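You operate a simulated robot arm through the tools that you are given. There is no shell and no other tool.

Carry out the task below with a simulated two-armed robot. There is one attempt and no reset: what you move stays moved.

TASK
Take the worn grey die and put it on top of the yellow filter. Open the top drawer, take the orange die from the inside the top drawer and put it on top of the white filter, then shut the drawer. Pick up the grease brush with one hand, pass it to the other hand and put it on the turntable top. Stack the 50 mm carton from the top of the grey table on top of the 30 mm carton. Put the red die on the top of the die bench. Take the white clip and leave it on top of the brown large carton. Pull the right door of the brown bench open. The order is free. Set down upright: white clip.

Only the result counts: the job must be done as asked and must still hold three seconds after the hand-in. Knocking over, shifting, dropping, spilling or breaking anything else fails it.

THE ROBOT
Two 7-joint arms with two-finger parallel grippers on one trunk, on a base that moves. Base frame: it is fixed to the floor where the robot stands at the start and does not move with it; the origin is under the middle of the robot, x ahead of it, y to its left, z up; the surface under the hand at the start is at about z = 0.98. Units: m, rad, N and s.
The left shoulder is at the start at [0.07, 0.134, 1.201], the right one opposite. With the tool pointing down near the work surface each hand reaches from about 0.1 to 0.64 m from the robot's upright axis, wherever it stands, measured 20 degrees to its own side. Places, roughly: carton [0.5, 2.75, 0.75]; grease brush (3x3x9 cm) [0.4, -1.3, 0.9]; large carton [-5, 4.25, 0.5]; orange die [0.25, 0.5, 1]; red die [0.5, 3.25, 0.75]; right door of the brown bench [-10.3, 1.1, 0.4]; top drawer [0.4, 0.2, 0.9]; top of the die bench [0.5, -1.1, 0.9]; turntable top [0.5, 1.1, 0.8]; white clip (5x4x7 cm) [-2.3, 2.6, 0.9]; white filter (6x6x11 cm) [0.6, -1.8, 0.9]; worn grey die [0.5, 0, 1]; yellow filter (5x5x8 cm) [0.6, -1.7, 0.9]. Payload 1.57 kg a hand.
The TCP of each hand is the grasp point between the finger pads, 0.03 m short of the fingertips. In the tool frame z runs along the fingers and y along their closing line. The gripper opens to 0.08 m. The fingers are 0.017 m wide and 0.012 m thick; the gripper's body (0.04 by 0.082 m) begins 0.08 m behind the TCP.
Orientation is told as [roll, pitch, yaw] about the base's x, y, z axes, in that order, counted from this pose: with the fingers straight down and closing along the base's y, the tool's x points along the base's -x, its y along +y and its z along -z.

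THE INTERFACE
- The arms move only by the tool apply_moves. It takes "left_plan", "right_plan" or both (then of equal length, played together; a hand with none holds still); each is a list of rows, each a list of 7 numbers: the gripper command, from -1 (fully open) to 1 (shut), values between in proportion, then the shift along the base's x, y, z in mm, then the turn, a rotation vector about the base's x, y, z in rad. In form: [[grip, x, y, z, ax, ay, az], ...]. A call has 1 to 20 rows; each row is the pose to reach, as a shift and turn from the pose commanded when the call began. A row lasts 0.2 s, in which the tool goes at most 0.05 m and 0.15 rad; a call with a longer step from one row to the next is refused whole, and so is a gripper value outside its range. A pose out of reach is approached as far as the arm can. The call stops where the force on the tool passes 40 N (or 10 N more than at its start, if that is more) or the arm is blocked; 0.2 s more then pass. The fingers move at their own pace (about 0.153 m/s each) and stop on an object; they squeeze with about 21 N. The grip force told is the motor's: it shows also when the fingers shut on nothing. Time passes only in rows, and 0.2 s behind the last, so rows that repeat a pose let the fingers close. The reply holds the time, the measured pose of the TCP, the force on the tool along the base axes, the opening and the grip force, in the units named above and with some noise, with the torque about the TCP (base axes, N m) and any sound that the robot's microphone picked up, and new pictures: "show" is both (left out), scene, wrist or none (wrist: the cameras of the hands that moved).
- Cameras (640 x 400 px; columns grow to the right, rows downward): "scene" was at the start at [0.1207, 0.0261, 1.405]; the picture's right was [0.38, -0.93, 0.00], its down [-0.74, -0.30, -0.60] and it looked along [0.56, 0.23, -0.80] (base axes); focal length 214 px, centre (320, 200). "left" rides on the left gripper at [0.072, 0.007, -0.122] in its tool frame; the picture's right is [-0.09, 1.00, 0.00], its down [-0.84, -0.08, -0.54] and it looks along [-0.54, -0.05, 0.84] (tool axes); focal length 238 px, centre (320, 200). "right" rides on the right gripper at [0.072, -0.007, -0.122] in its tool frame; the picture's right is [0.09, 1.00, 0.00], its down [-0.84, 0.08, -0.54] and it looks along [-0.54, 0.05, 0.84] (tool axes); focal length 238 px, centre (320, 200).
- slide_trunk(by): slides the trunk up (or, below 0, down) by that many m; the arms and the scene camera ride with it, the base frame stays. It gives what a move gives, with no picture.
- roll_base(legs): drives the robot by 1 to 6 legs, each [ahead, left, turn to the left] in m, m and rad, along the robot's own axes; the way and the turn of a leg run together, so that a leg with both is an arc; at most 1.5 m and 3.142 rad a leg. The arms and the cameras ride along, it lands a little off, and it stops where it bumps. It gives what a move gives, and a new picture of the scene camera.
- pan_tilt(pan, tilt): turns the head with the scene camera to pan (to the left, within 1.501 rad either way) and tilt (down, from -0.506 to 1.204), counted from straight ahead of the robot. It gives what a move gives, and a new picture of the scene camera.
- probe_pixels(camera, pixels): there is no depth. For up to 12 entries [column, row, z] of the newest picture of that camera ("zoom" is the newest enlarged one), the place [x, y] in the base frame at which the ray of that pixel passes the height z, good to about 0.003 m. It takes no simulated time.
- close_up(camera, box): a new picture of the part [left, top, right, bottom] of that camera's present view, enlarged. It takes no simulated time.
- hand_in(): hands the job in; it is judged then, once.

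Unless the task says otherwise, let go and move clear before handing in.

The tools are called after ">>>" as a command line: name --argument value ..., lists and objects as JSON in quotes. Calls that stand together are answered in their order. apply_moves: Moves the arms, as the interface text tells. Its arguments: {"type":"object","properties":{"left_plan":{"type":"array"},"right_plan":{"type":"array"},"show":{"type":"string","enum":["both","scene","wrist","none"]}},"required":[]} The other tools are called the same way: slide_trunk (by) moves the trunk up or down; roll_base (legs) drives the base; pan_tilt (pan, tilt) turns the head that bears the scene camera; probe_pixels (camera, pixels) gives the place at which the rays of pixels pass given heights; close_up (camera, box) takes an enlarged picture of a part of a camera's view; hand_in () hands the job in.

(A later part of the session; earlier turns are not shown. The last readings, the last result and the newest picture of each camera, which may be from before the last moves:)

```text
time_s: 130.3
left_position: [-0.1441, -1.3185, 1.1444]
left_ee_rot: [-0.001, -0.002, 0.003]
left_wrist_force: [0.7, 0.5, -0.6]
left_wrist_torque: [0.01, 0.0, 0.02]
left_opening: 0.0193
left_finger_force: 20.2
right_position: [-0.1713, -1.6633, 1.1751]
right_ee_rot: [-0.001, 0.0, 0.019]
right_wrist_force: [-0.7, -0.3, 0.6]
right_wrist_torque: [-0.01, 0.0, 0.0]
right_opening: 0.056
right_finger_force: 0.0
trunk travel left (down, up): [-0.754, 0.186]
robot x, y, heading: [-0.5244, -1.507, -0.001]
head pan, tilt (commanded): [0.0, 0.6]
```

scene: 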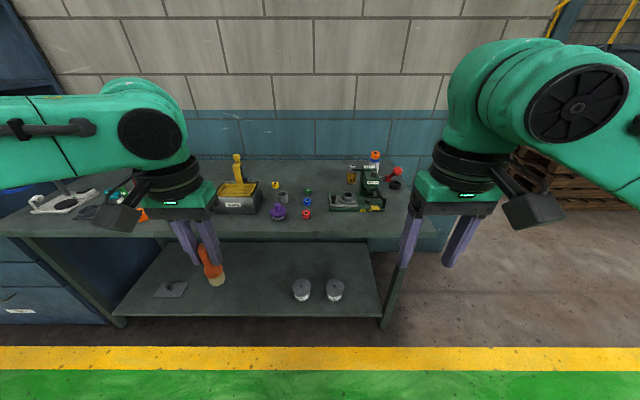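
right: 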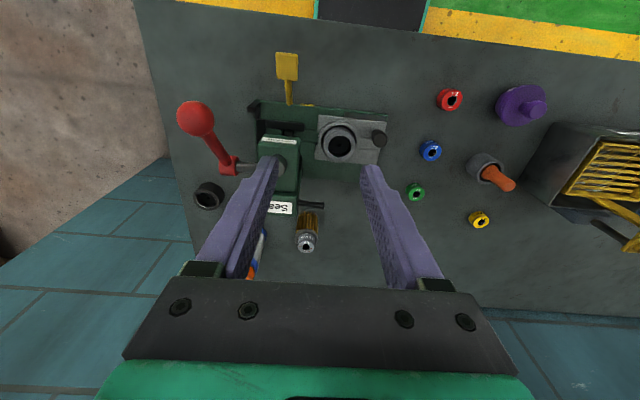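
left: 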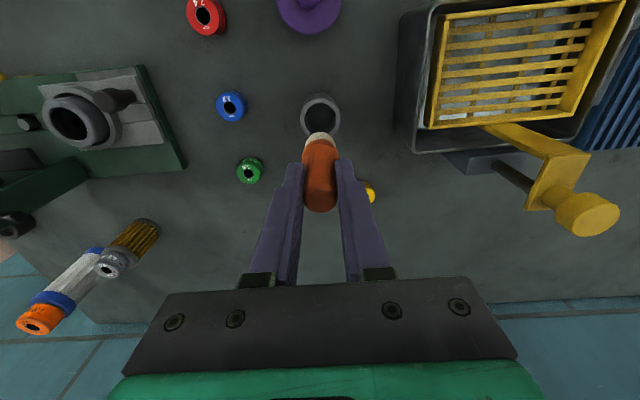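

Both hands are free in front of the table. I turn the right hand 90° about the vertical first (fingers to close along x), opening it fully.

>>> apply_moves --right_plan '[[-1, 0, 0, 0, 0, 0, 0.14], [-1, 0, 0, 0, 0, 0, 0.28], [-1, 0, 0, 0, 0, 0, 0.42], [-1, 0, 0, 0, 0, 0, 0.56], [-1, 0, 0, 0, 0, 0, 0.7], [-1, 0, 0, 0, 0, 0, 0.84], [-1, 0, 0, 0, 0, 0, 0.98], [-1, 0, 0, 0, 0, 0, 1.12], [-1, 0, 0, 0, 0, 0, 1.26], [-1, 0, 0, 0, 0, 0, 1.4], [-1, 0, 0, 0, 0, 0, 1.53], [-1, 0, 0, 0, 0, 0, 1.552]]' --show "both"

```text
time_s: 132.9
left_position: [-0.1439, -1.3196, 1.1455]
left_ee_rot: [-0.001, 0.0, 0.001]
left_wrist_force: [-0.3, -0.1, -0.4]
left_wrist_torque: [-0.01, -0.01, 0.01]
left_opening: 0.0193
left_finger_force: 21.5
right_position: [-0.1723, -1.6628, 1.1746]
right_ee_rot: [-0.002, 0.001, 1.573]
right_wrist_force: [0.0, 0.7, 0.5]
right_wrist_torque: [0.01, 0.0, 0.03]
right_opening: 0.0799
right_finger_force: 0.1
trunk travel left (down, up): [-0.754, 0.186]
robot x, y, heading: [-0.5239, -1.506, -0.002]
head pan, tilt (commanded): [0.0, 0.6]
```

scene: 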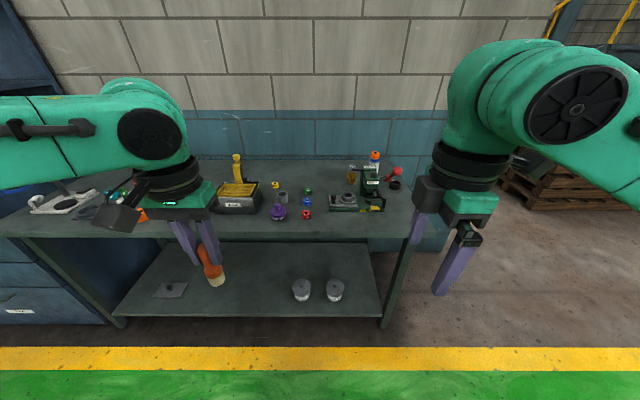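
right: 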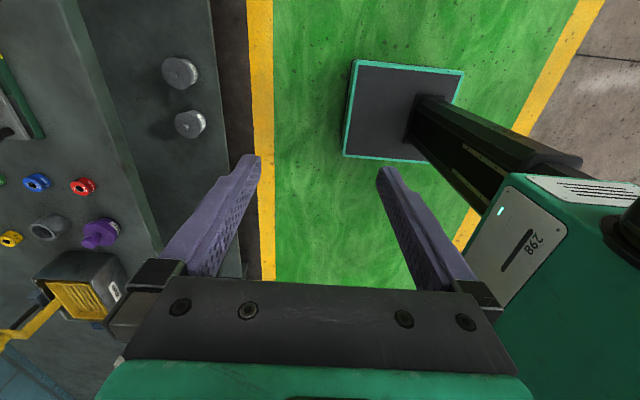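

The turn worked. Now I tilt the right hand 45° so its fingers point left and down.

>>> apply_moves --right_plan '[[-1, 0, 0, 0, 0.13, 0, 0], [-1, 0, 0, 0, 0.26, 0, 0], [-1, 0, 0, 0, 0.39, 0, 0], [-1, 0, 0, 0, 0.52, 0, 0], [-1, 0, 0, 0, 0.65, 0, 0], [-1, 0, 0, 0, 0.785, 0, 0], [-1, 0, 0, 0, 0.785, 0, 0]]' --show "both"

```text
time_s: 134.5
left_position: [-0.1448, -1.3192, 1.1459]
left_ee_rot: [-0.002, -0.001, 0.002]
left_wrist_force: [0.6, -0.7, -0.5]
left_wrist_torque: [-0.03, 0.02, 0.02]
left_opening: 0.0197
left_finger_force: 21.1
right_position: [-0.1715, -1.6628, 1.1757]
right_ee_rot: [-0.003, -0.785, 1.568]
right_wrist_force: [-0.1, -0.2, 0.6]
right_wrist_torque: [0.02, 0.02, 0.0]
right_opening: 0.08
right_finger_force: 0.0
trunk travel left (down, up): [-0.754, 0.186]
robot x, y, heading: [-0.522, -1.511, -0.0]
head pan, tilt (commanded): [0.0, 0.6]
```

scene: 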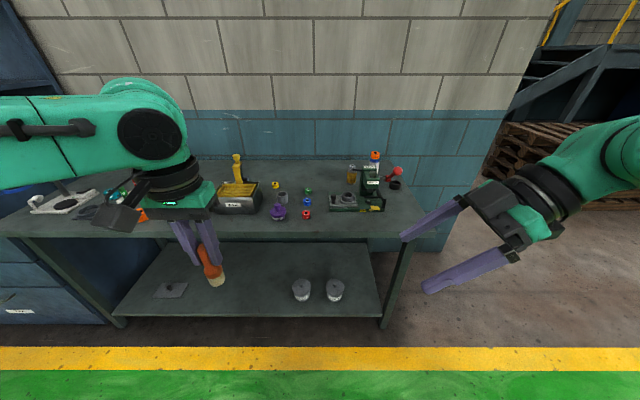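
right: 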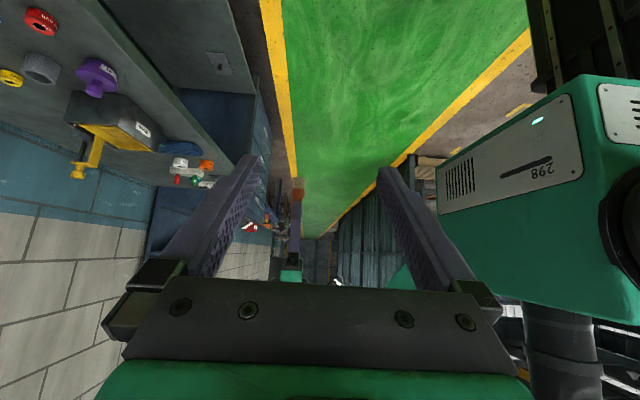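

The right hand now points left and down; its camera sees the brush at (297,190). I bring the left hand 50 mm inward and line the right hand up with the brush's collar height, still well apart.

>>> apply_moves --left_plan '[[1, 0, -15, 0, 0, 0, 0], [1, 0, -30, 0, 0, 0, 0], [1, 0, -45, 0, 0, 0, 0], [1, 0, -50, 0, 0, 0, 0], [1, 0, -50, 0, 0, 0, 0]]' --right_plan '[[-1, 7, 20, -20, 0, 0, 0], [-1, 14, 50, -40, 0, 0, 0], [-1, 21, 80, -60, 0, 0, 0], [-1, 27, 110, -82, 0, 0, 0], [-1, 27, 130, -82, 0, 0, 0]]' --show "both"

```text
time_s: 135.7
left_position: [-0.145, -1.3673, 1.1451]
left_ee_rot: [-0.002, -0.001, 0.001]
left_wrist_force: [-0.7, 0.6, -0.3]
left_wrist_torque: [0.0, 0.02, -0.01]
left_opening: 0.0194
left_finger_force: 20.9
right_position: [-0.1436, -1.5326, 1.0928]
right_ee_rot: [0.0, -0.783, 1.566]
right_wrist_force: [1.1, -0.4, 0.0]
right_wrist_torque: [-0.02, -0.04, 0.01]
right_opening: 0.08
right_finger_force: 0.0
trunk travel left (down, up): [-0.754, 0.186]
robot x, y, heading: [-0.5222, -1.508, 0.004]
head pan, tilt (commanded): [0.0, 0.6]
```

scene: 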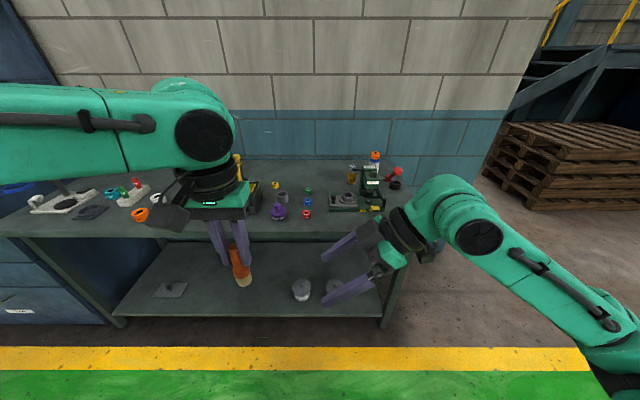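
right: 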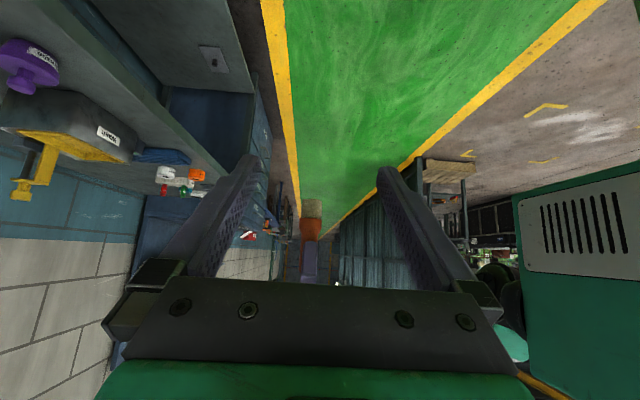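
left: 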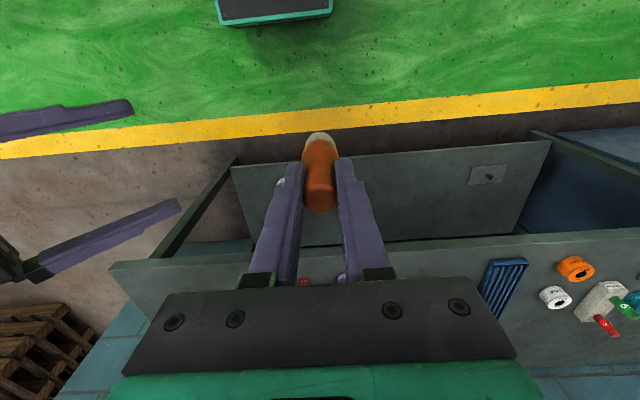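

The right camera shows the brush's collar at (312,222), which is in line with the right hand's grasp point. I move the right hand along +y until the collar is between its pads, still open.

>>> apply_moves --right_plan '[[-1, -1, 35, 0, 0, 0, 0], [-1, -1, 70, 0, 0, 0, 0], [-1, -1, 105, 0, 0, 0, 0], [-1, -1, 135, 0, 0, 0, 0], [-1, -1, 160, 0, 0, 0, 0], [-1, -1, 166, 0, 0, 0, 0], [-1, -1, 166, 0, 0, 0, 0]]' --show "both"

>>> close_up --camera "scene" --box '[180, 200, 340, 300]'

```text
time_s: 137.3
left_position: [-0.1446, -1.3695, 1.1457]
left_ee_rot: [-0.003, 0.0, 0.001]
left_wrist_force: [1.0, -0.6, 1.1]
left_wrist_torque: [-0.02, 0.0, -0.02]
left_opening: 0.0194
left_finger_force: 21.0
right_position: [-0.1455, -1.3674, 1.0938]
right_ee_rot: [0.0, -0.784, 1.568]
right_wrist_force: [-0.2, -0.2, 0.4]
right_wrist_torque: [0.01, 0.0, 0.0]
right_opening: 0.08
right_finger_force: 0.0
trunk travel left (down, up): [-0.754, 0.186]
robot x, y, heading: [-0.5233, -1.5093, 0.0]
head pan, tilt (commanded): [0.0, 0.6]
```

scene: 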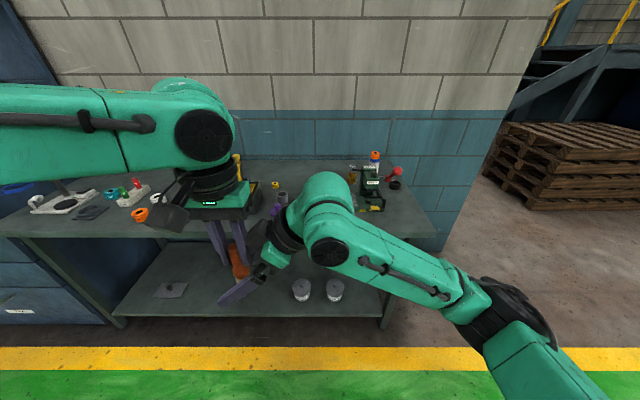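
right: 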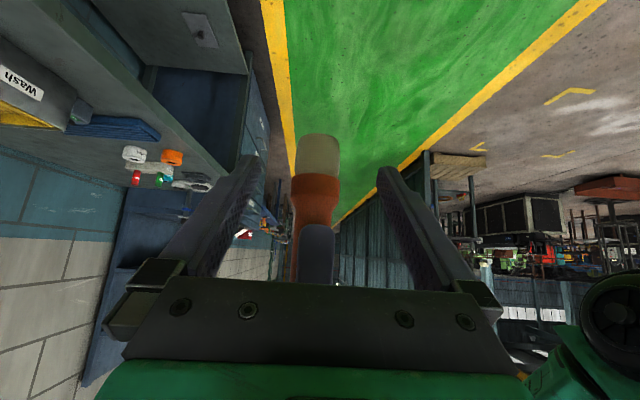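

```text
4.00 times, centred on (260, 250) of scene
```

zoom: 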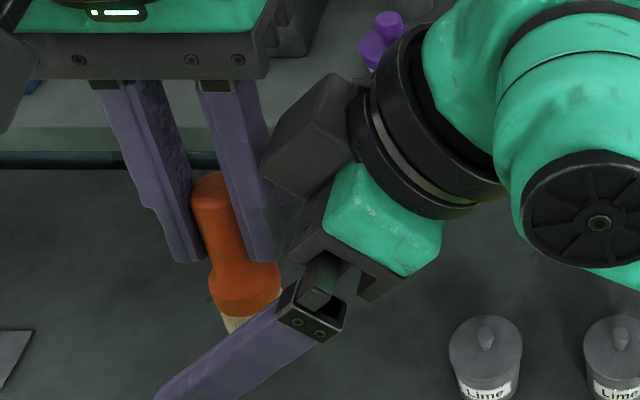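

The collar (orange, (315,195) in the right view) lies right at the right hand's grasp point. I close the right gripper on it while the left still holds.

>>> apply_moves --right_plan '[[-0.5, 0, 0, 0, 0, 0, 0], [0, 0, 0, 0, 0, 0, 0], [0.5, 0, 0, 0, 0, 0, 0], [1, 0, 0, 0, 0, 0, 0], [1, 0, 0, 0, 0, 0, 0], [1, 0, 0, 0, 0, 0, 0]]' --show "both"

```text
time_s: 138.7
left_position: [-0.1444, -1.3685, 1.145]
left_ee_rot: [-0.001, 0.001, 0.002]
left_wrist_force: [-15.7, -4.5, 3.1]
left_wrist_torque: [-0.12, 0.53, -0.03]
left_opening: 0.0195
left_finger_force: 21.4
right_position: [-0.1459, -1.3683, 1.0947]
right_ee_rot: [-0.003, -0.785, 1.569]
right_wrist_force: [15.7, 3.9, -2.6]
right_wrist_torque: [-0.09, 0.35, 0.01]
right_opening: 0.0277
right_finger_force: 21.2
trunk travel left (down, up): [-0.754, 0.186]
robot x, y, heading: [-0.5262, -1.5071, -0.002]
head pan, tilt (commanded): [0.0, 0.6]
```

scene: 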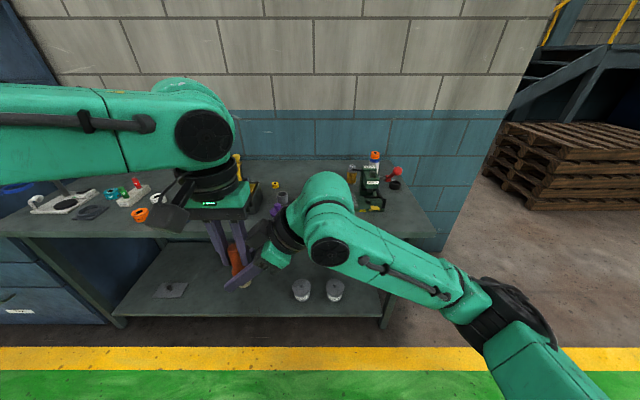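
right: 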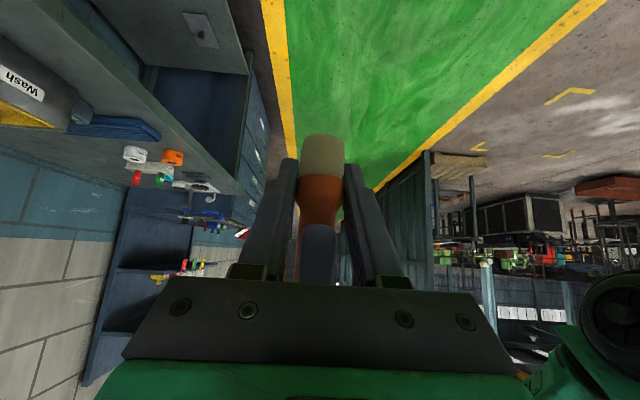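

Both hands hold the brush (right opening 28 mm, 21 N). I open the left hand just to 40 mm and raise it clear.

>>> apply_moves --left_plan '[[0.3, 0, 0, 0, 0, 0, 0], [0, 0, 0, 0, 0, 0, 0], [0, 0, 0, 0, 0, 0, 0], [0, 0, 0, 20, 0, 0, 0], [0, 0, 0, 50, 0, 0, 0], [0, 0, 10, 80, 0, 0, 0], [0, 0, 40, 100, 0, 0, 0], [0, 0, 80, 110, 0, 0, 0]]' --show "both"

```text
time_s: 140.5
left_position: [-0.1447, -1.2882, 1.2559]
left_ee_rot: [-0.002, -0.006, 0.001]
left_wrist_force: [-0.8, 0.3, -0.4]
left_wrist_torque: [-0.02, 0.01, 0.01]
left_opening: 0.0399
left_finger_force: 0.1
right_position: [-0.1451, -1.3652, 1.0936]
right_ee_rot: [-0.001, -0.783, 1.57]
right_wrist_force: [-0.6, -0.5, -0.7]
right_wrist_torque: [-0.01, 0.0, 0.0]
right_opening: 0.0278
right_finger_force: 21.5
trunk travel left (down, up): [-0.754, 0.186]
robot x, y, heading: [-0.519, -1.5075, 0.007]
head pan, tilt (commanded): [0.0, 0.6]
```

scene: 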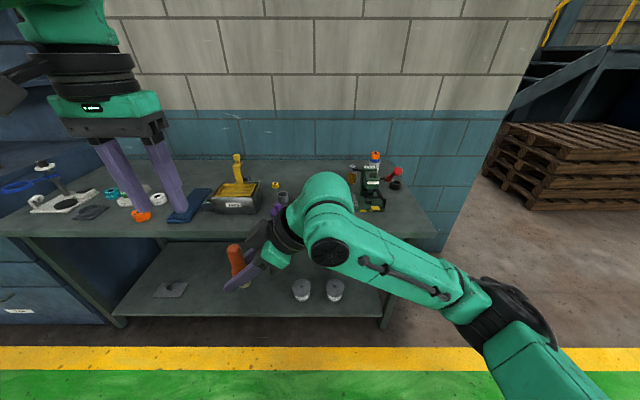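
left: 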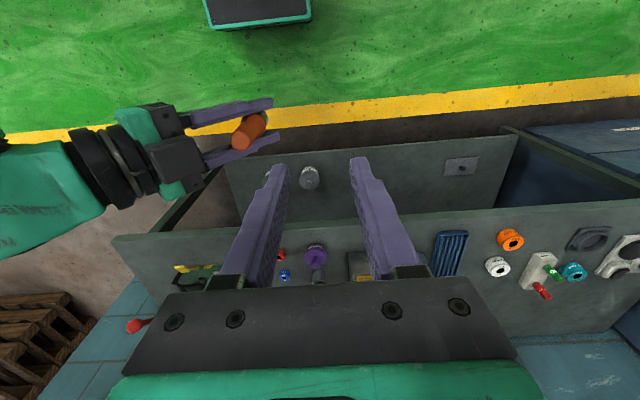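

The hand-over is done: the right hand alone holds the brush upright at (238,262). I drive left along the aisle to the turntable.

>>> roll_base --legs '[[0, 1.35, 0], [0, 1.35, 0]]'

>>> pan_tilt --pan 0.0 --tilt 0.7

```text
time_s: 153.6
left_position: [-0.129, 1.3978, 1.2569]
left_ee_rot: [-0.003, -0.001, -0.009]
left_wrist_force: [0.0, 0.4, 0.7]
left_wrist_torque: [0.0, 0.06, -0.01]
left_opening: 0.04
left_finger_force: 0.1
right_position: [-0.1304, 1.3206, 1.0935]
right_ee_rot: [0.0, -0.785, 1.557]
right_wrist_force: [0.6, -0.3, 0.2]
right_wrist_torque: [0.02, -0.01, 0.02]
right_opening: 0.0279
right_finger_force: 20.8
trunk travel left (down, up): [-0.754, 0.186]
robot x, y, heading: [-0.5105, 1.1839, -0.008]
head pan, tilt (commanded): [0.0, 0.6]
```

scene: 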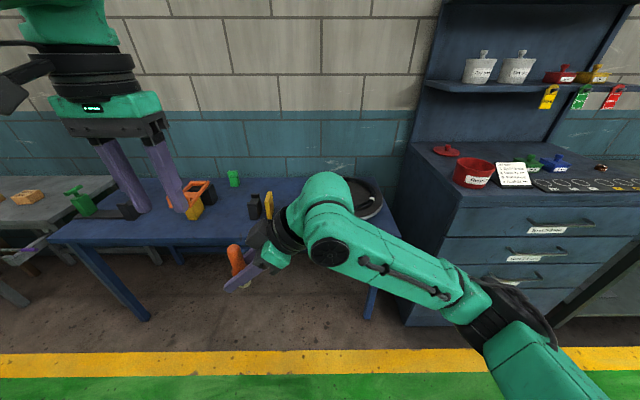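

```text
time_s: 154.3
left_position: [-0.1286, 1.3991, 1.2564]
left_ee_rot: [-0.003, -0.001, -0.007]
left_wrist_force: [0.9, -0.6, -0.6]
left_wrist_torque: [0.03, -0.01, -0.04]
left_opening: 0.04
left_finger_force: 0.1
right_position: [-0.1288, 1.3222, 1.0941]
right_ee_rot: [0.0, -0.783, 1.559]
right_wrist_force: [-0.1, 0.0, -0.4]
right_wrist_torque: [0.0, 0.01, 0.02]
right_opening: 0.0276
right_finger_force: 20.7
trunk travel left (down, up): [-0.754, 0.186]
robot x, y, heading: [-0.507, 1.1844, -0.008]
head pan, tilt (commanded): [0.0, 0.7]
```

scene: 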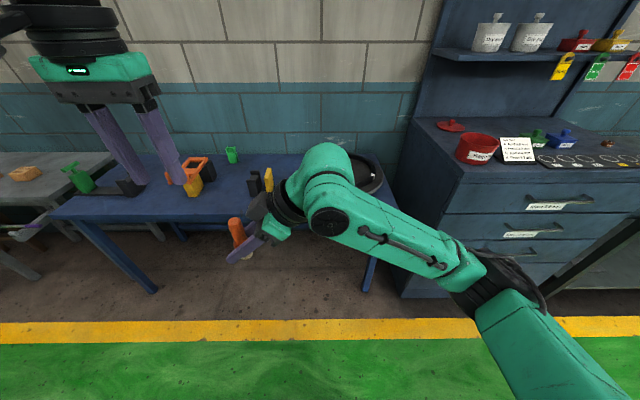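

The turntable's black disc is at (365,170), mostly hidden by the right forearm. I shift left to see it clear of the arm.

>>> roll_base --legs '[[0, 0.3, 0.008]]'

>>> pan_tilt --pan -0.3 --tilt 0.7

>>> close_up --camera "left" --box '[0, 0, 640, 400]'

```text
time_s: 156.3
left_position: [-0.1297, 1.7, 1.2566]
left_ee_rot: [0.0, -0.001, 0.001]
left_wrist_force: [-0.3, 0.2, -0.5]
left_wrist_torque: [0.02, 0.0, -0.01]
left_opening: 0.0399
left_finger_force: 0.1
right_position: [-0.1314, 1.6221, 1.0942]
right_ee_rot: [-0.001, -0.784, 1.568]
right_wrist_force: [0.3, -0.6, -1.3]
right_wrist_torque: [0.0, -0.01, 0.01]
right_opening: 0.0279
right_finger_force: 21.3
trunk travel left (down, up): [-0.754, 0.186]
robot x, y, heading: [-0.5068, 1.4845, 0.007]
head pan, tilt (commanded): [0.0, 0.7]
```

scene: 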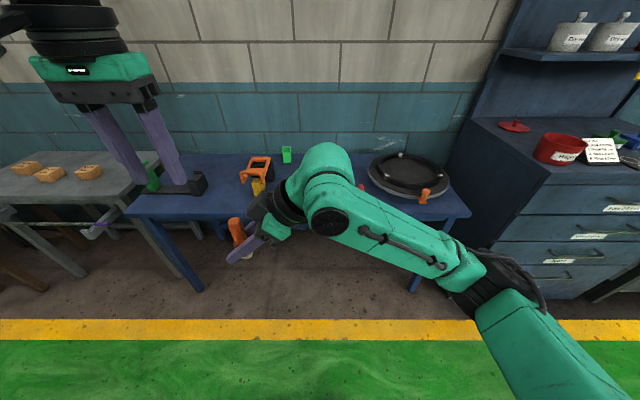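

```text
time_s: 157.1
left_position: [-0.1296, 1.7022, 1.2559]
left_ee_rot: [-0.002, -0.003, 0.002]
left_wrist_force: [0.9, 0.3, 0.4]
left_wrist_torque: [-0.02, 0.0, 0.03]
left_opening: 0.04
left_finger_force: 0.1
right_position: [-0.1309, 1.6247, 1.094]
right_ee_rot: [0.0, -0.785, 1.569]
right_wrist_force: [0.0, -0.4, 0.5]
right_wrist_torque: [0.04, 0.0, -0.02]
right_opening: 0.0278
right_finger_force: 21.0
trunk travel left (down, up): [-0.754, 0.186]
robot x, y, heading: [-0.5079, 1.4867, -0.003]
head pan, tilt (commanded): [-0.3, 0.7]
```

scene: 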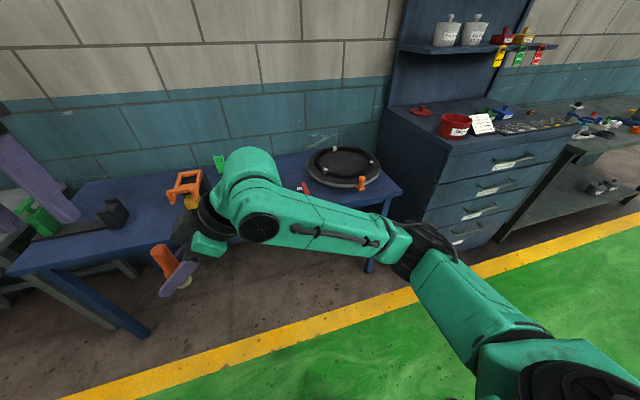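

```text
1.00 times, centred on (320, 200) of left (not enlarged: the box is as wide or as high as the picture)
```

zoom: 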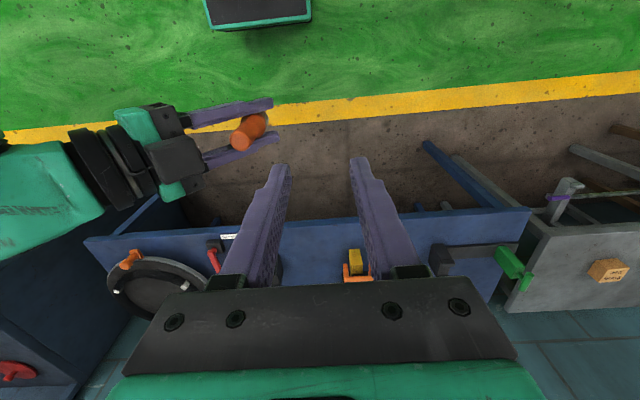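

The turntable shows at (343,168) in the scene. I zoom in and probe its position.

>>> close_up --camera "scene" --box '[260, 120, 420, 220]'

>>> probe_pixels --camera "scene" --pixels '[[343, 165, 0.8], [343, 165, 0.83], [308, 165, 0.8], [380, 168, 0.8], [345, 148, 0.8], [340, 187, 0.8], [395, 190, 0.76], [330, 220, 0.76]]'

```text
4.00 times, centred on (340, 170) of scene
```

zoom: 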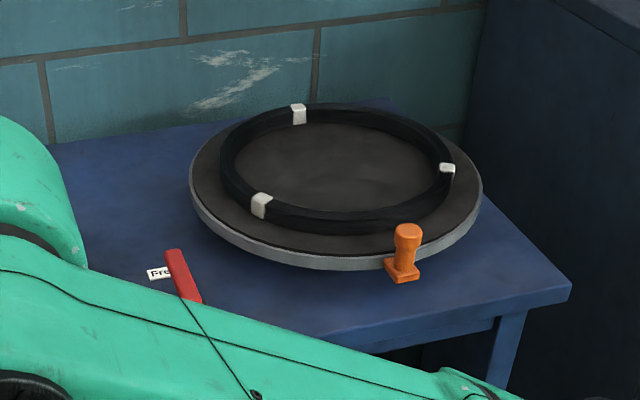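

```text
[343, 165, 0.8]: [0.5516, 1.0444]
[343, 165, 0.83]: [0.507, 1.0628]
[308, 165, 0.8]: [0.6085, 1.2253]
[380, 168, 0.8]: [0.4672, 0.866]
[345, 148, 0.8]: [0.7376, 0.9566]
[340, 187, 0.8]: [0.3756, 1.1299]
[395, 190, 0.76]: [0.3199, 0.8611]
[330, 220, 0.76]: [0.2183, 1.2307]
```

The disc (radius ≈0.19) is centred near (0.52,1.055) with a coil ring of inner radius ≈0.13 on it, so the brush will go inside the ring, a bit to the near-right at about (0.52,1.0). I drive up to the table at the present height.

>>> roll_base --legs '[[0, -0.46, 0], [0.46, 0, 0]]'

>>> pan_tilt --pan 0.0 --tilt 0.8

>>> close_up --camera "left" --box '[0, 0, 640, 400]'

```text
time_s: 162.2
left_position: [0.3311, 1.2632, 1.2568]
left_ee_rot: [-0.003, -0.004, 0.017]
left_wrist_force: [-0.1, 0.2, 0.1]
left_wrist_torque: [0.0, -0.04, 0.05]
left_opening: 0.0398
left_finger_force: 0.0
right_position: [0.3319, 1.1843, 1.0942]
right_ee_rot: [-0.002, -0.785, 1.585]
right_wrist_force: [-0.3, 0.6, -0.5]
right_wrist_torque: [-0.01, -0.03, -0.01]
right_opening: 0.0282
right_finger_force: 20.6
trunk travel left (down, up): [-0.754, 0.186]
robot x, y, heading: [-0.0406, 1.0386, 0.017]
head pan, tilt (commanded): [-0.3, 0.7]
```

scene: 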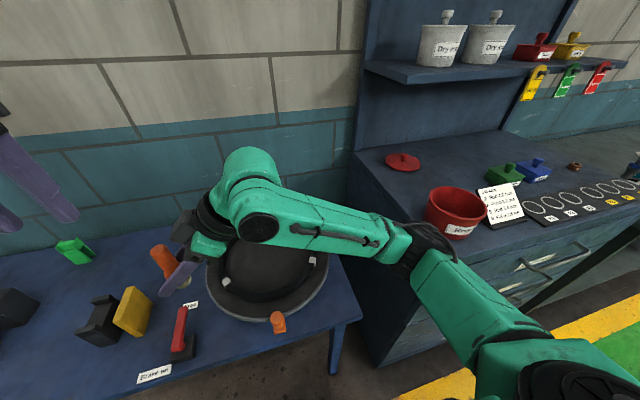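

```text
time_s: 163.0
left_position: [0.3332, 1.2634, 1.2572]
left_ee_rot: [-0.003, -0.001, 0.018]
left_wrist_force: [0.1, 0.1, 0.1]
left_wrist_torque: [0.01, 0.01, 0.01]
left_opening: 0.04
left_finger_force: 0.0
right_position: [0.3337, 1.1838, 1.0937]
right_ee_rot: [0.0, -0.784, 1.582]
right_wrist_force: [0.1, 0.5, -0.3]
right_wrist_torque: [0.01, -0.01, 0.02]
right_opening: 0.028
right_finger_force: 20.8
trunk travel left (down, up): [-0.754, 0.186]
robot x, y, heading: [-0.042, 1.0424, 0.017]
head pan, tilt (commanded): [0.0, 0.799]
```

scene: 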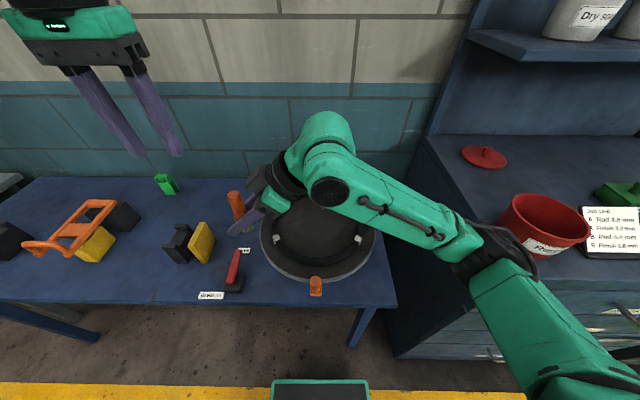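

```text
1.00 times, centred on (320, 200) of left (not enlarged: the box is as wide or as high as the picture)
```

zoom: 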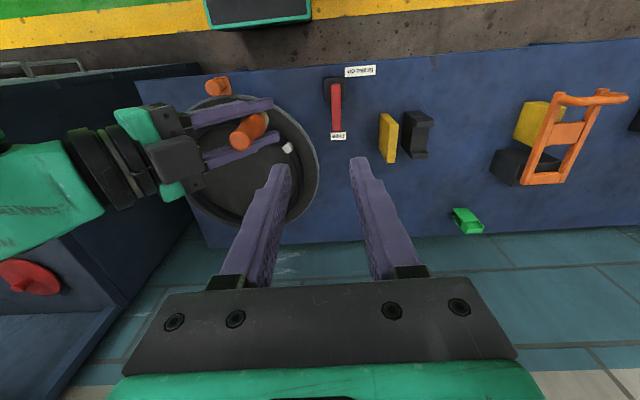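

I triangulate a coil tie seen in both views (scene (275,238), left (287,148)) and the disc's outline.

>>> close_up --camera "scene" --box '[240, 180, 400, 300]'

>>> close_up --camera "left" --box '[160, 70, 340, 240]'

```text
3.33 times, centred on (320, 240) of scene
```

zoom: 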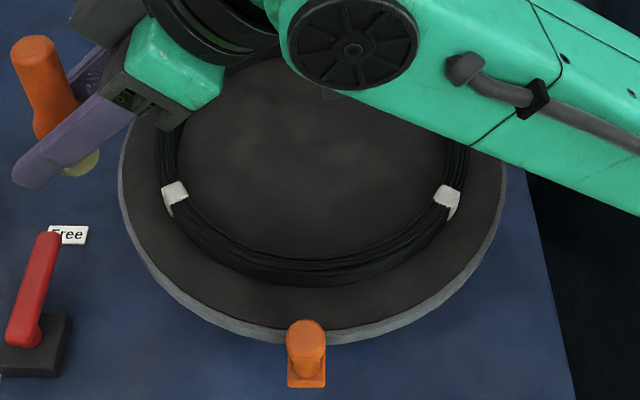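

```text
2.35 times, centred on (250, 155) of left
```

zoom: 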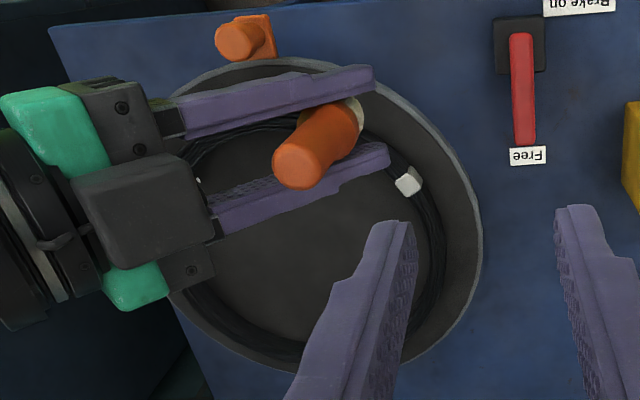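

>>> probe_pixels --camera "scene" --pixels '[[276.5, 239, 0.8], [276.5, 239, 0.82], [276.5, 239, 0.84], [358.2, 240, 0.82], [317.7, 282, 0.8], [259.5, 236, 0.8], [375.6, 240, 0.8], [317.7, 266, 0.82]]'

>>> probe_pixels --camera "zoom" --pixels '[[408, 183, 0.8], [408, 183, 0.82], [408, 183, 0.84], [480, 240, 0.8], [300, 58, 0.8]]'

```text
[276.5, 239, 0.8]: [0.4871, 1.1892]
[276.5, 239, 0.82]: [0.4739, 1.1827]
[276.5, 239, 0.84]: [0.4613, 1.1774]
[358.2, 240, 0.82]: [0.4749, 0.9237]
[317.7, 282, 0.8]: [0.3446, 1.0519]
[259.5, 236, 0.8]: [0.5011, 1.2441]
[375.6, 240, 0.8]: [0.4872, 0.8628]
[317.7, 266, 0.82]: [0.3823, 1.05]
```

```text
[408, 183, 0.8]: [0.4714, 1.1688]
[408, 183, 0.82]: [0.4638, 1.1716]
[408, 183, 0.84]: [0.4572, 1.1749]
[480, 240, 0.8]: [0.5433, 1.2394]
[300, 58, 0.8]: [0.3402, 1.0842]
```

The disc centre is about (0.53,1.052), coil tops at z≈0.845. I move the brush horizontally to above (0.49,1.005) inside the ring.

>>> apply_moves --right_plan '[[1, 26, -30, 0, 0, 0, 0], [1, 52, -60, 0, 0, 0, 0], [1, 78, -90, 0, 0, 0, 0], [1, 104, -120, 0, 0, 0, 0], [1, 130, -150, 0, 0, 0, 0], [1, 156, -179, 0, 0, 0, 0], [1, 156, -179, 0, 0, 0, 0]]' --show "both"

>>> slide_trunk --by -0.12

```text
time_s: 164.6
left_position: [0.3315, 1.2621, 1.257]
left_ee_rot: [-0.002, -0.001, 0.018]
left_wrist_force: [-0.2, 0.7, -0.3]
left_wrist_torque: [0.0, -0.01, 0.0]
left_opening: 0.0399
left_finger_force: 0.1
right_position: [0.4899, 1.0042, 1.0947]
right_ee_rot: [-0.002, -0.784, 1.584]
right_wrist_force: [0.4, -0.2, -0.4]
right_wrist_torque: [0.01, 0.02, -0.02]
right_opening: 0.0277
right_finger_force: 21.4
trunk travel left (down, up): [-0.754, 0.186]
robot x, y, heading: [-0.0452, 1.0348, 0.016]
head pan, tilt (commanded): [0.0, 0.799]
```

scene: 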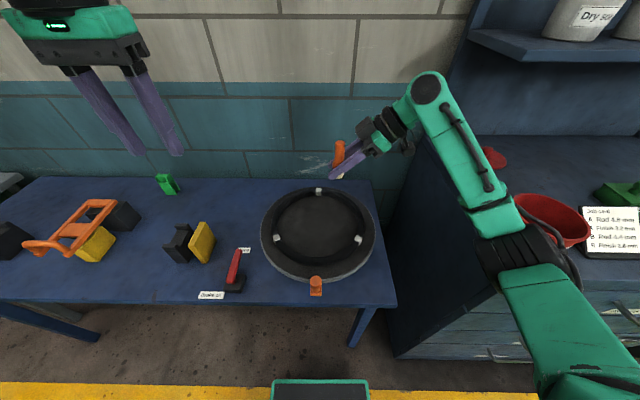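
right: 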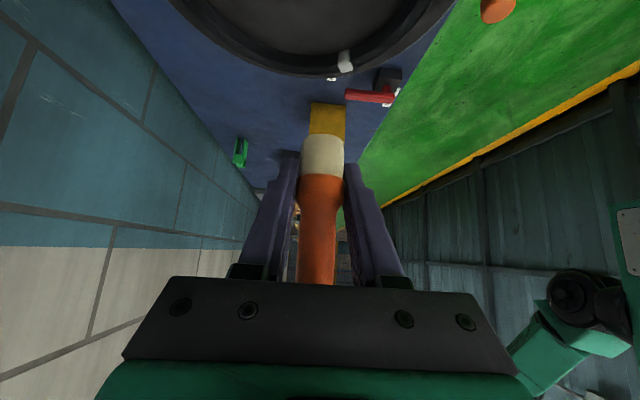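

```text
time_s: 166.1
left_position: [0.3327, 1.2629, 1.1366]
left_ee_rot: [-0.001, -0.001, 0.017]
left_wrist_force: [0.8, -0.7, 0.7]
left_wrist_torque: [0.01, -0.02, 0.02]
left_opening: 0.0401
left_finger_force: 0.0
right_position: [0.4896, 1.0054, 0.975]
right_ee_rot: [-0.001, -0.785, 1.585]
right_wrist_force: [-0.6, -1.0, -0.2]
right_wrist_torque: [-0.04, 0.01, 0.0]
right_opening: 0.0278
right_finger_force: 20.6
trunk travel left (down, up): [-0.634, 0.306]
robot x, y, heading: [-0.0425, 1.0405, 0.021]
head pan, tilt (commanded): [0.0, 0.799]
```

The right hand is above the ring at (0.490,1.005, 0.975). I lower with the trunk another 9 cm and look.

>>> slide_trunk --by -0.09

>>> apply_moves --right_plan '[[1, 0, 0, 0, 0, 0, 0]]' --show "both"

>>> close_up --camera "scene" --box '[250, 130, 410, 250]'

>>> close_up --camera "left" --box '[100, 50, 340, 250]'

```text
time_s: 167.4
left_position: [0.3317, 1.2636, 1.0472]
left_ee_rot: [-0.002, -0.001, 0.017]
left_wrist_force: [-0.2, -0.4, 0.4]
left_wrist_torque: [-0.03, -0.03, -0.01]
left_opening: 0.0401
left_finger_force: 0.1
right_position: [0.4902, 1.0046, 0.8861]
right_ee_rot: [-0.001, -0.784, 1.585]
right_wrist_force: [-0.1, -0.7, -0.8]
right_wrist_torque: [-0.04, -0.03, 0.03]
right_opening: 0.028
right_finger_force: 20.9
trunk travel left (down, up): [-0.544, 0.396]
robot x, y, heading: [-0.0443, 1.04, 0.017]
head pan, tilt (commanded): [0.0, 0.799]
```

```text
time_s: 167.8
left_position: [0.3331, 1.2619, 1.0462]
left_ee_rot: [-0.002, -0.002, 0.018]
left_wrist_force: [-0.8, -0.3, -0.4]
left_wrist_torque: [0.0, 0.01, -0.01]
left_opening: 0.0402
left_finger_force: 0.1
right_position: [0.4906, 1.0051, 0.8847]
right_ee_rot: [-0.001, -0.784, 1.582]
right_wrist_force: [-0.6, -0.1, -1.1]
right_wrist_torque: [-0.02, -0.02, 0.01]
right_opening: 0.0277
right_finger_force: 21.1
trunk travel left (down, up): [-0.544, 0.396]
robot x, y, heading: [-0.0424, 1.0357, 0.018]
head pan, tilt (commanded): [0.0, 0.799]
```

scene: 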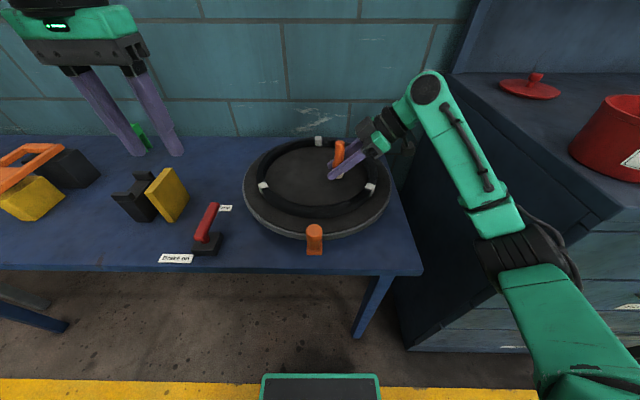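
right: 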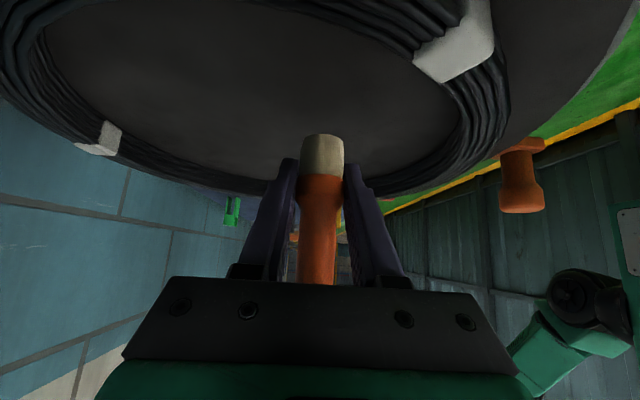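

```text
3.33 times, centred on (330, 190) of scene
```

zoom: 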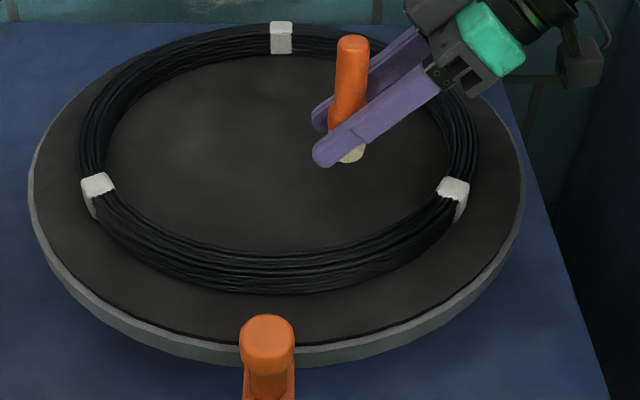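

```text
2.00 times, centred on (220, 150) of left
```

zoom: 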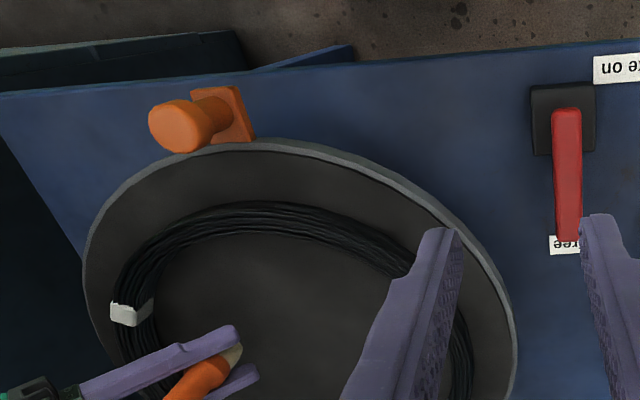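

The brush is over the clear inner disc, and the coil is well below the wrist camera. I continue lowering in small trunk steps, watching for contact.

>>> slide_trunk --by -0.02

>>> slide_trunk --by -0.006

>>> close_up --camera "scene" --box '[300, 130, 400, 205]'

>>> close_up --camera "right" --box '[220, 60, 420, 200]'

```text
time_s: 168.4
left_position: [0.3318, 1.262, 1.0274]
left_ee_rot: [-0.002, -0.003, 0.017]
left_wrist_force: [0.1, -0.9, -0.7]
left_wrist_torque: [-0.01, -0.01, 0.03]
left_opening: 0.0398
left_finger_force: 0.1
right_position: [0.4891, 1.006, 0.8647]
right_ee_rot: [-0.003, -0.783, 1.585]
right_wrist_force: [0.1, 1.0, -1.0]
right_wrist_torque: [0.01, -0.04, 0.0]
right_opening: 0.0277
right_finger_force: 21.0
trunk travel left (down, up): [-0.524, 0.416]
robot x, y, heading: [-0.0395, 1.0373, 0.016]
head pan, tilt (commanded): [0.0, 0.799]
```

```text
time_s: 169.0
left_position: [0.3322, 1.262, 1.0209]
left_ee_rot: [-0.002, -0.003, 0.017]
left_wrist_force: [0.3, 0.4, 0.1]
left_wrist_torque: [0.0, 0.02, 0.0]
left_opening: 0.0402
left_finger_force: 0.0
right_position: [0.4905, 1.0055, 0.8597]
right_ee_rot: [-0.003, -0.785, 1.585]
right_wrist_force: [0.5, 0.0, 5.3]
right_wrist_torque: [0.06, 0.0, -0.02]
right_opening: 0.0278
right_finger_force: 20.7
trunk travel left (down, up): [-0.518, 0.422]
robot x, y, heading: [-0.0418, 1.038, 0.017]
head pan, tilt (commanded): [0.0, 0.799]
```

```text
5.33 times, centred on (350, 168) of scene
```

zoom: 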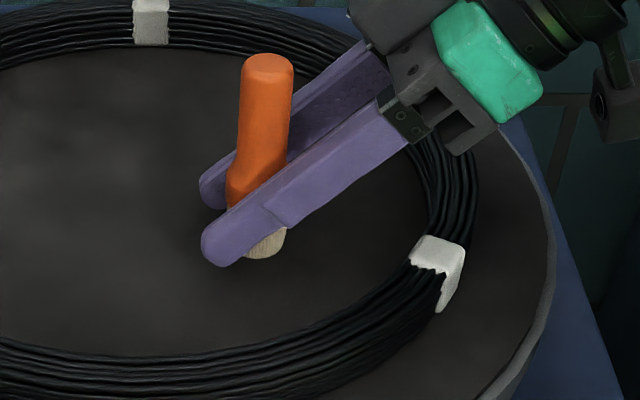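

```text
2.86 times, centred on (320, 130) of right
```

zoom: 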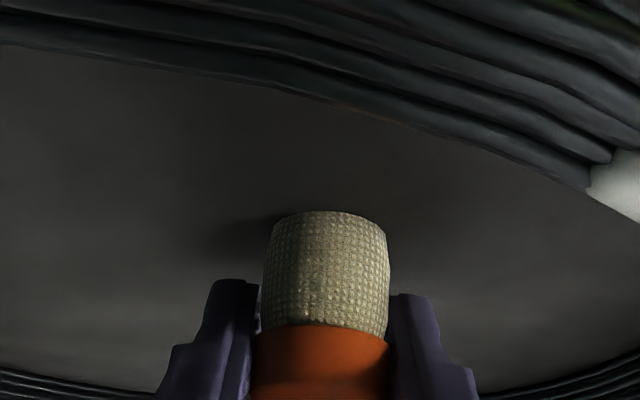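

Contact: 5 N upward at z≈0.860, and the bristle end is on the disc. The brush leans by perhaps 3–4°, so I press a touch more to seat it flat before releasing.

>>> slide_trunk --by -0.002

>>> close_up --camera "scene" --box '[300, 130, 400, 205]'

```text
time_s: 169.5
left_position: [0.3314, 1.2624, 1.0194]
left_ee_rot: [-0.002, -0.005, 0.016]
left_wrist_force: [-0.1, -0.8, -0.8]
left_wrist_torque: [0.02, 0.03, -0.02]
left_opening: 0.0401
left_finger_force: 0.1
right_position: [0.4895, 1.0059, 0.8589]
right_ee_rot: [-0.009, -0.788, 1.588]
right_wrist_force: [6.7, -0.9, 17.4]
right_wrist_torque: [-0.03, -0.15, -0.02]
right_opening: 0.0279
right_finger_force: 20.9
trunk travel left (down, up): [-0.516, 0.424]
robot x, y, heading: [-0.0442, 1.0383, 0.013]
head pan, tilt (commanded): [0.0, 0.799]
```

```text
5.33 times, centred on (350, 168) of scene
```

zoom: 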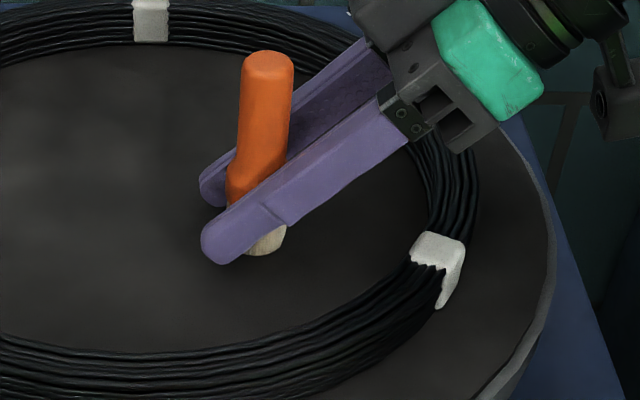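

The force is 17 N and the brush stays put. I open the right fingers.

>>> apply_moves --right_plan '[[0.3, 0, 0, 1, 0, 0, 0], [0.1, 0, 0, 1, 0, 0, 0], [-0.2, 0, 0, 1, 0, 0, 0], [-0.5, 0, 0, 1, 0, 0, 0], [-0.6, 0, 0, 1, 0, 0, 0]]' --show "both"

>>> close_up --camera "scene" --box '[300, 130, 400, 205]'

```text
time_s: 170.7
left_position: [0.3324, 1.2616, 1.0187]
left_ee_rot: [-0.002, -0.004, 0.018]
left_wrist_force: [-0.8, -0.4, 0.0]
left_wrist_torque: [0.01, 0.0, -0.02]
left_opening: 0.0397
left_finger_force: 0.1
right_position: [0.4899, 1.0075, 0.8576]
right_ee_rot: [-0.001, -0.783, 1.583]
right_wrist_force: [-0.7, 0.4, 0.4]
right_wrist_torque: [-0.01, 0.02, 0.02]
right_opening: 0.0641
right_finger_force: 0.0
trunk travel left (down, up): [-0.516, 0.424]
robot x, y, heading: [-0.0436, 1.0425, 0.017]
head pan, tilt (commanded): [0.0, 0.799]
```

scene: 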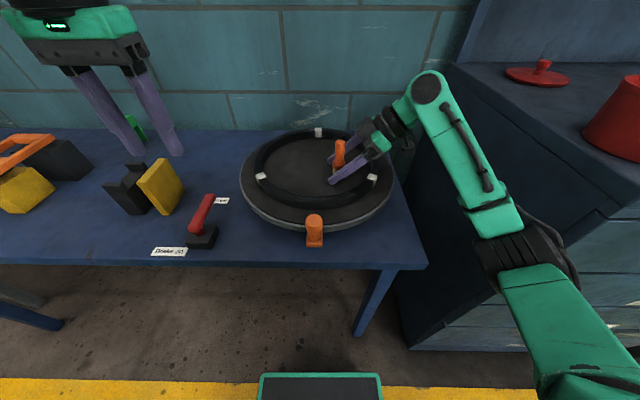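
right: 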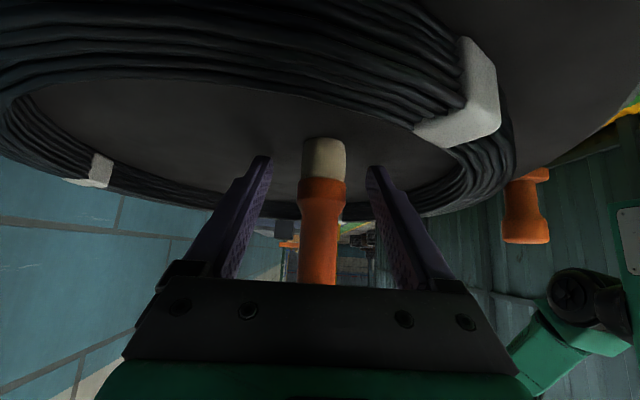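

```text
5.33 times, centred on (350, 168) of scene
```

zoom: 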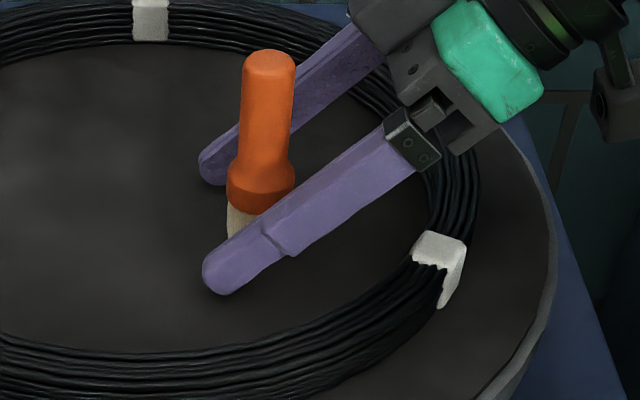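

The brush stands by itself. I retreat along the fingers' axis (up and right).

>>> apply_moves --right_plan '[[-0.6, 0, -12, 12, 0, 0, 0], [-0.6, 0, -30, 30, 0, 0, 0], [-0.6, 0, -55, 55, 0, 0, 0], [-0.6, 0, -75, 85, 0, 0, 0], [-0.6, -10, -85, 125, 0, 0, 0], [-0.6, -40, -85, 150, 0, 0, 0], [-0.6, -80, -75, 165, 0, 0, 0], [-0.6, -120, -60, 175, 0, 0, 0]]' --show "both"

>>> close_up --camera "scene" --box '[240, 120, 410, 240]'

```text
time_s: 172.5
left_position: [0.3305, 1.2628, 1.0201]
left_ee_rot: [-0.001, -0.001, 0.017]
left_wrist_force: [0.2, -0.2, 0.4]
left_wrist_torque: [-0.02, 0.01, -0.02]
left_opening: 0.04
left_finger_force: 0.1
right_position: [0.3673, 0.9454, 1.0324]
right_ee_rot: [-0.001, -0.783, 1.586]
right_wrist_force: [0.2, -0.5, -0.3]
right_wrist_torque: [-0.05, -0.04, -0.01]
right_opening: 0.0638
right_finger_force: 0.2
trunk travel left (down, up): [-0.516, 0.424]
robot x, y, heading: [-0.0393, 1.0374, 0.019]
head pan, tilt (commanded): [0.0, 0.799]
```

scene: 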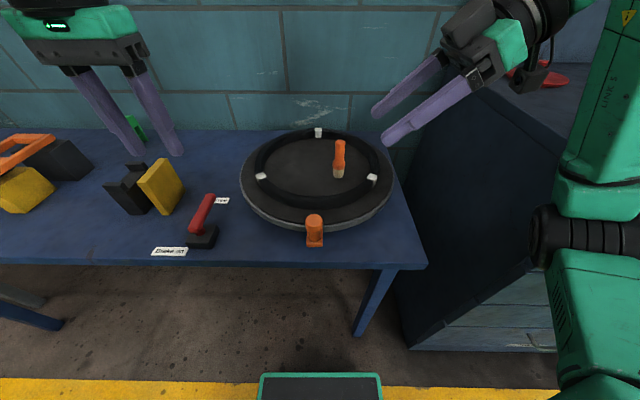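
right: 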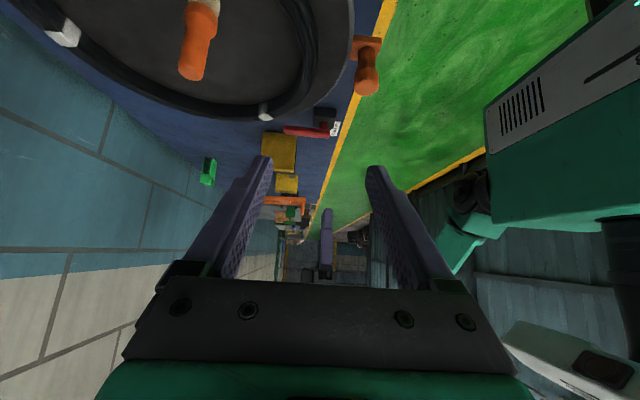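

```text
3.33 times, centred on (325, 180) of scene
```

zoom: 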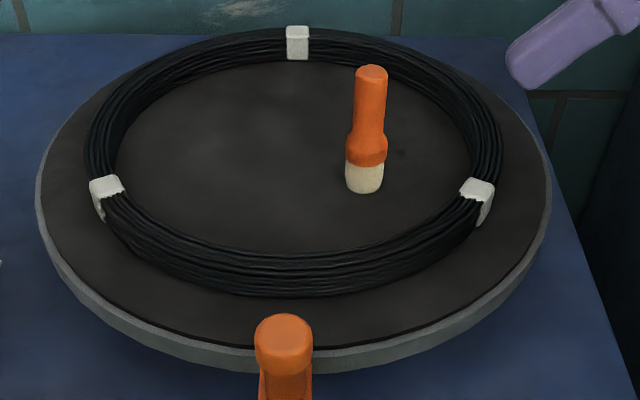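

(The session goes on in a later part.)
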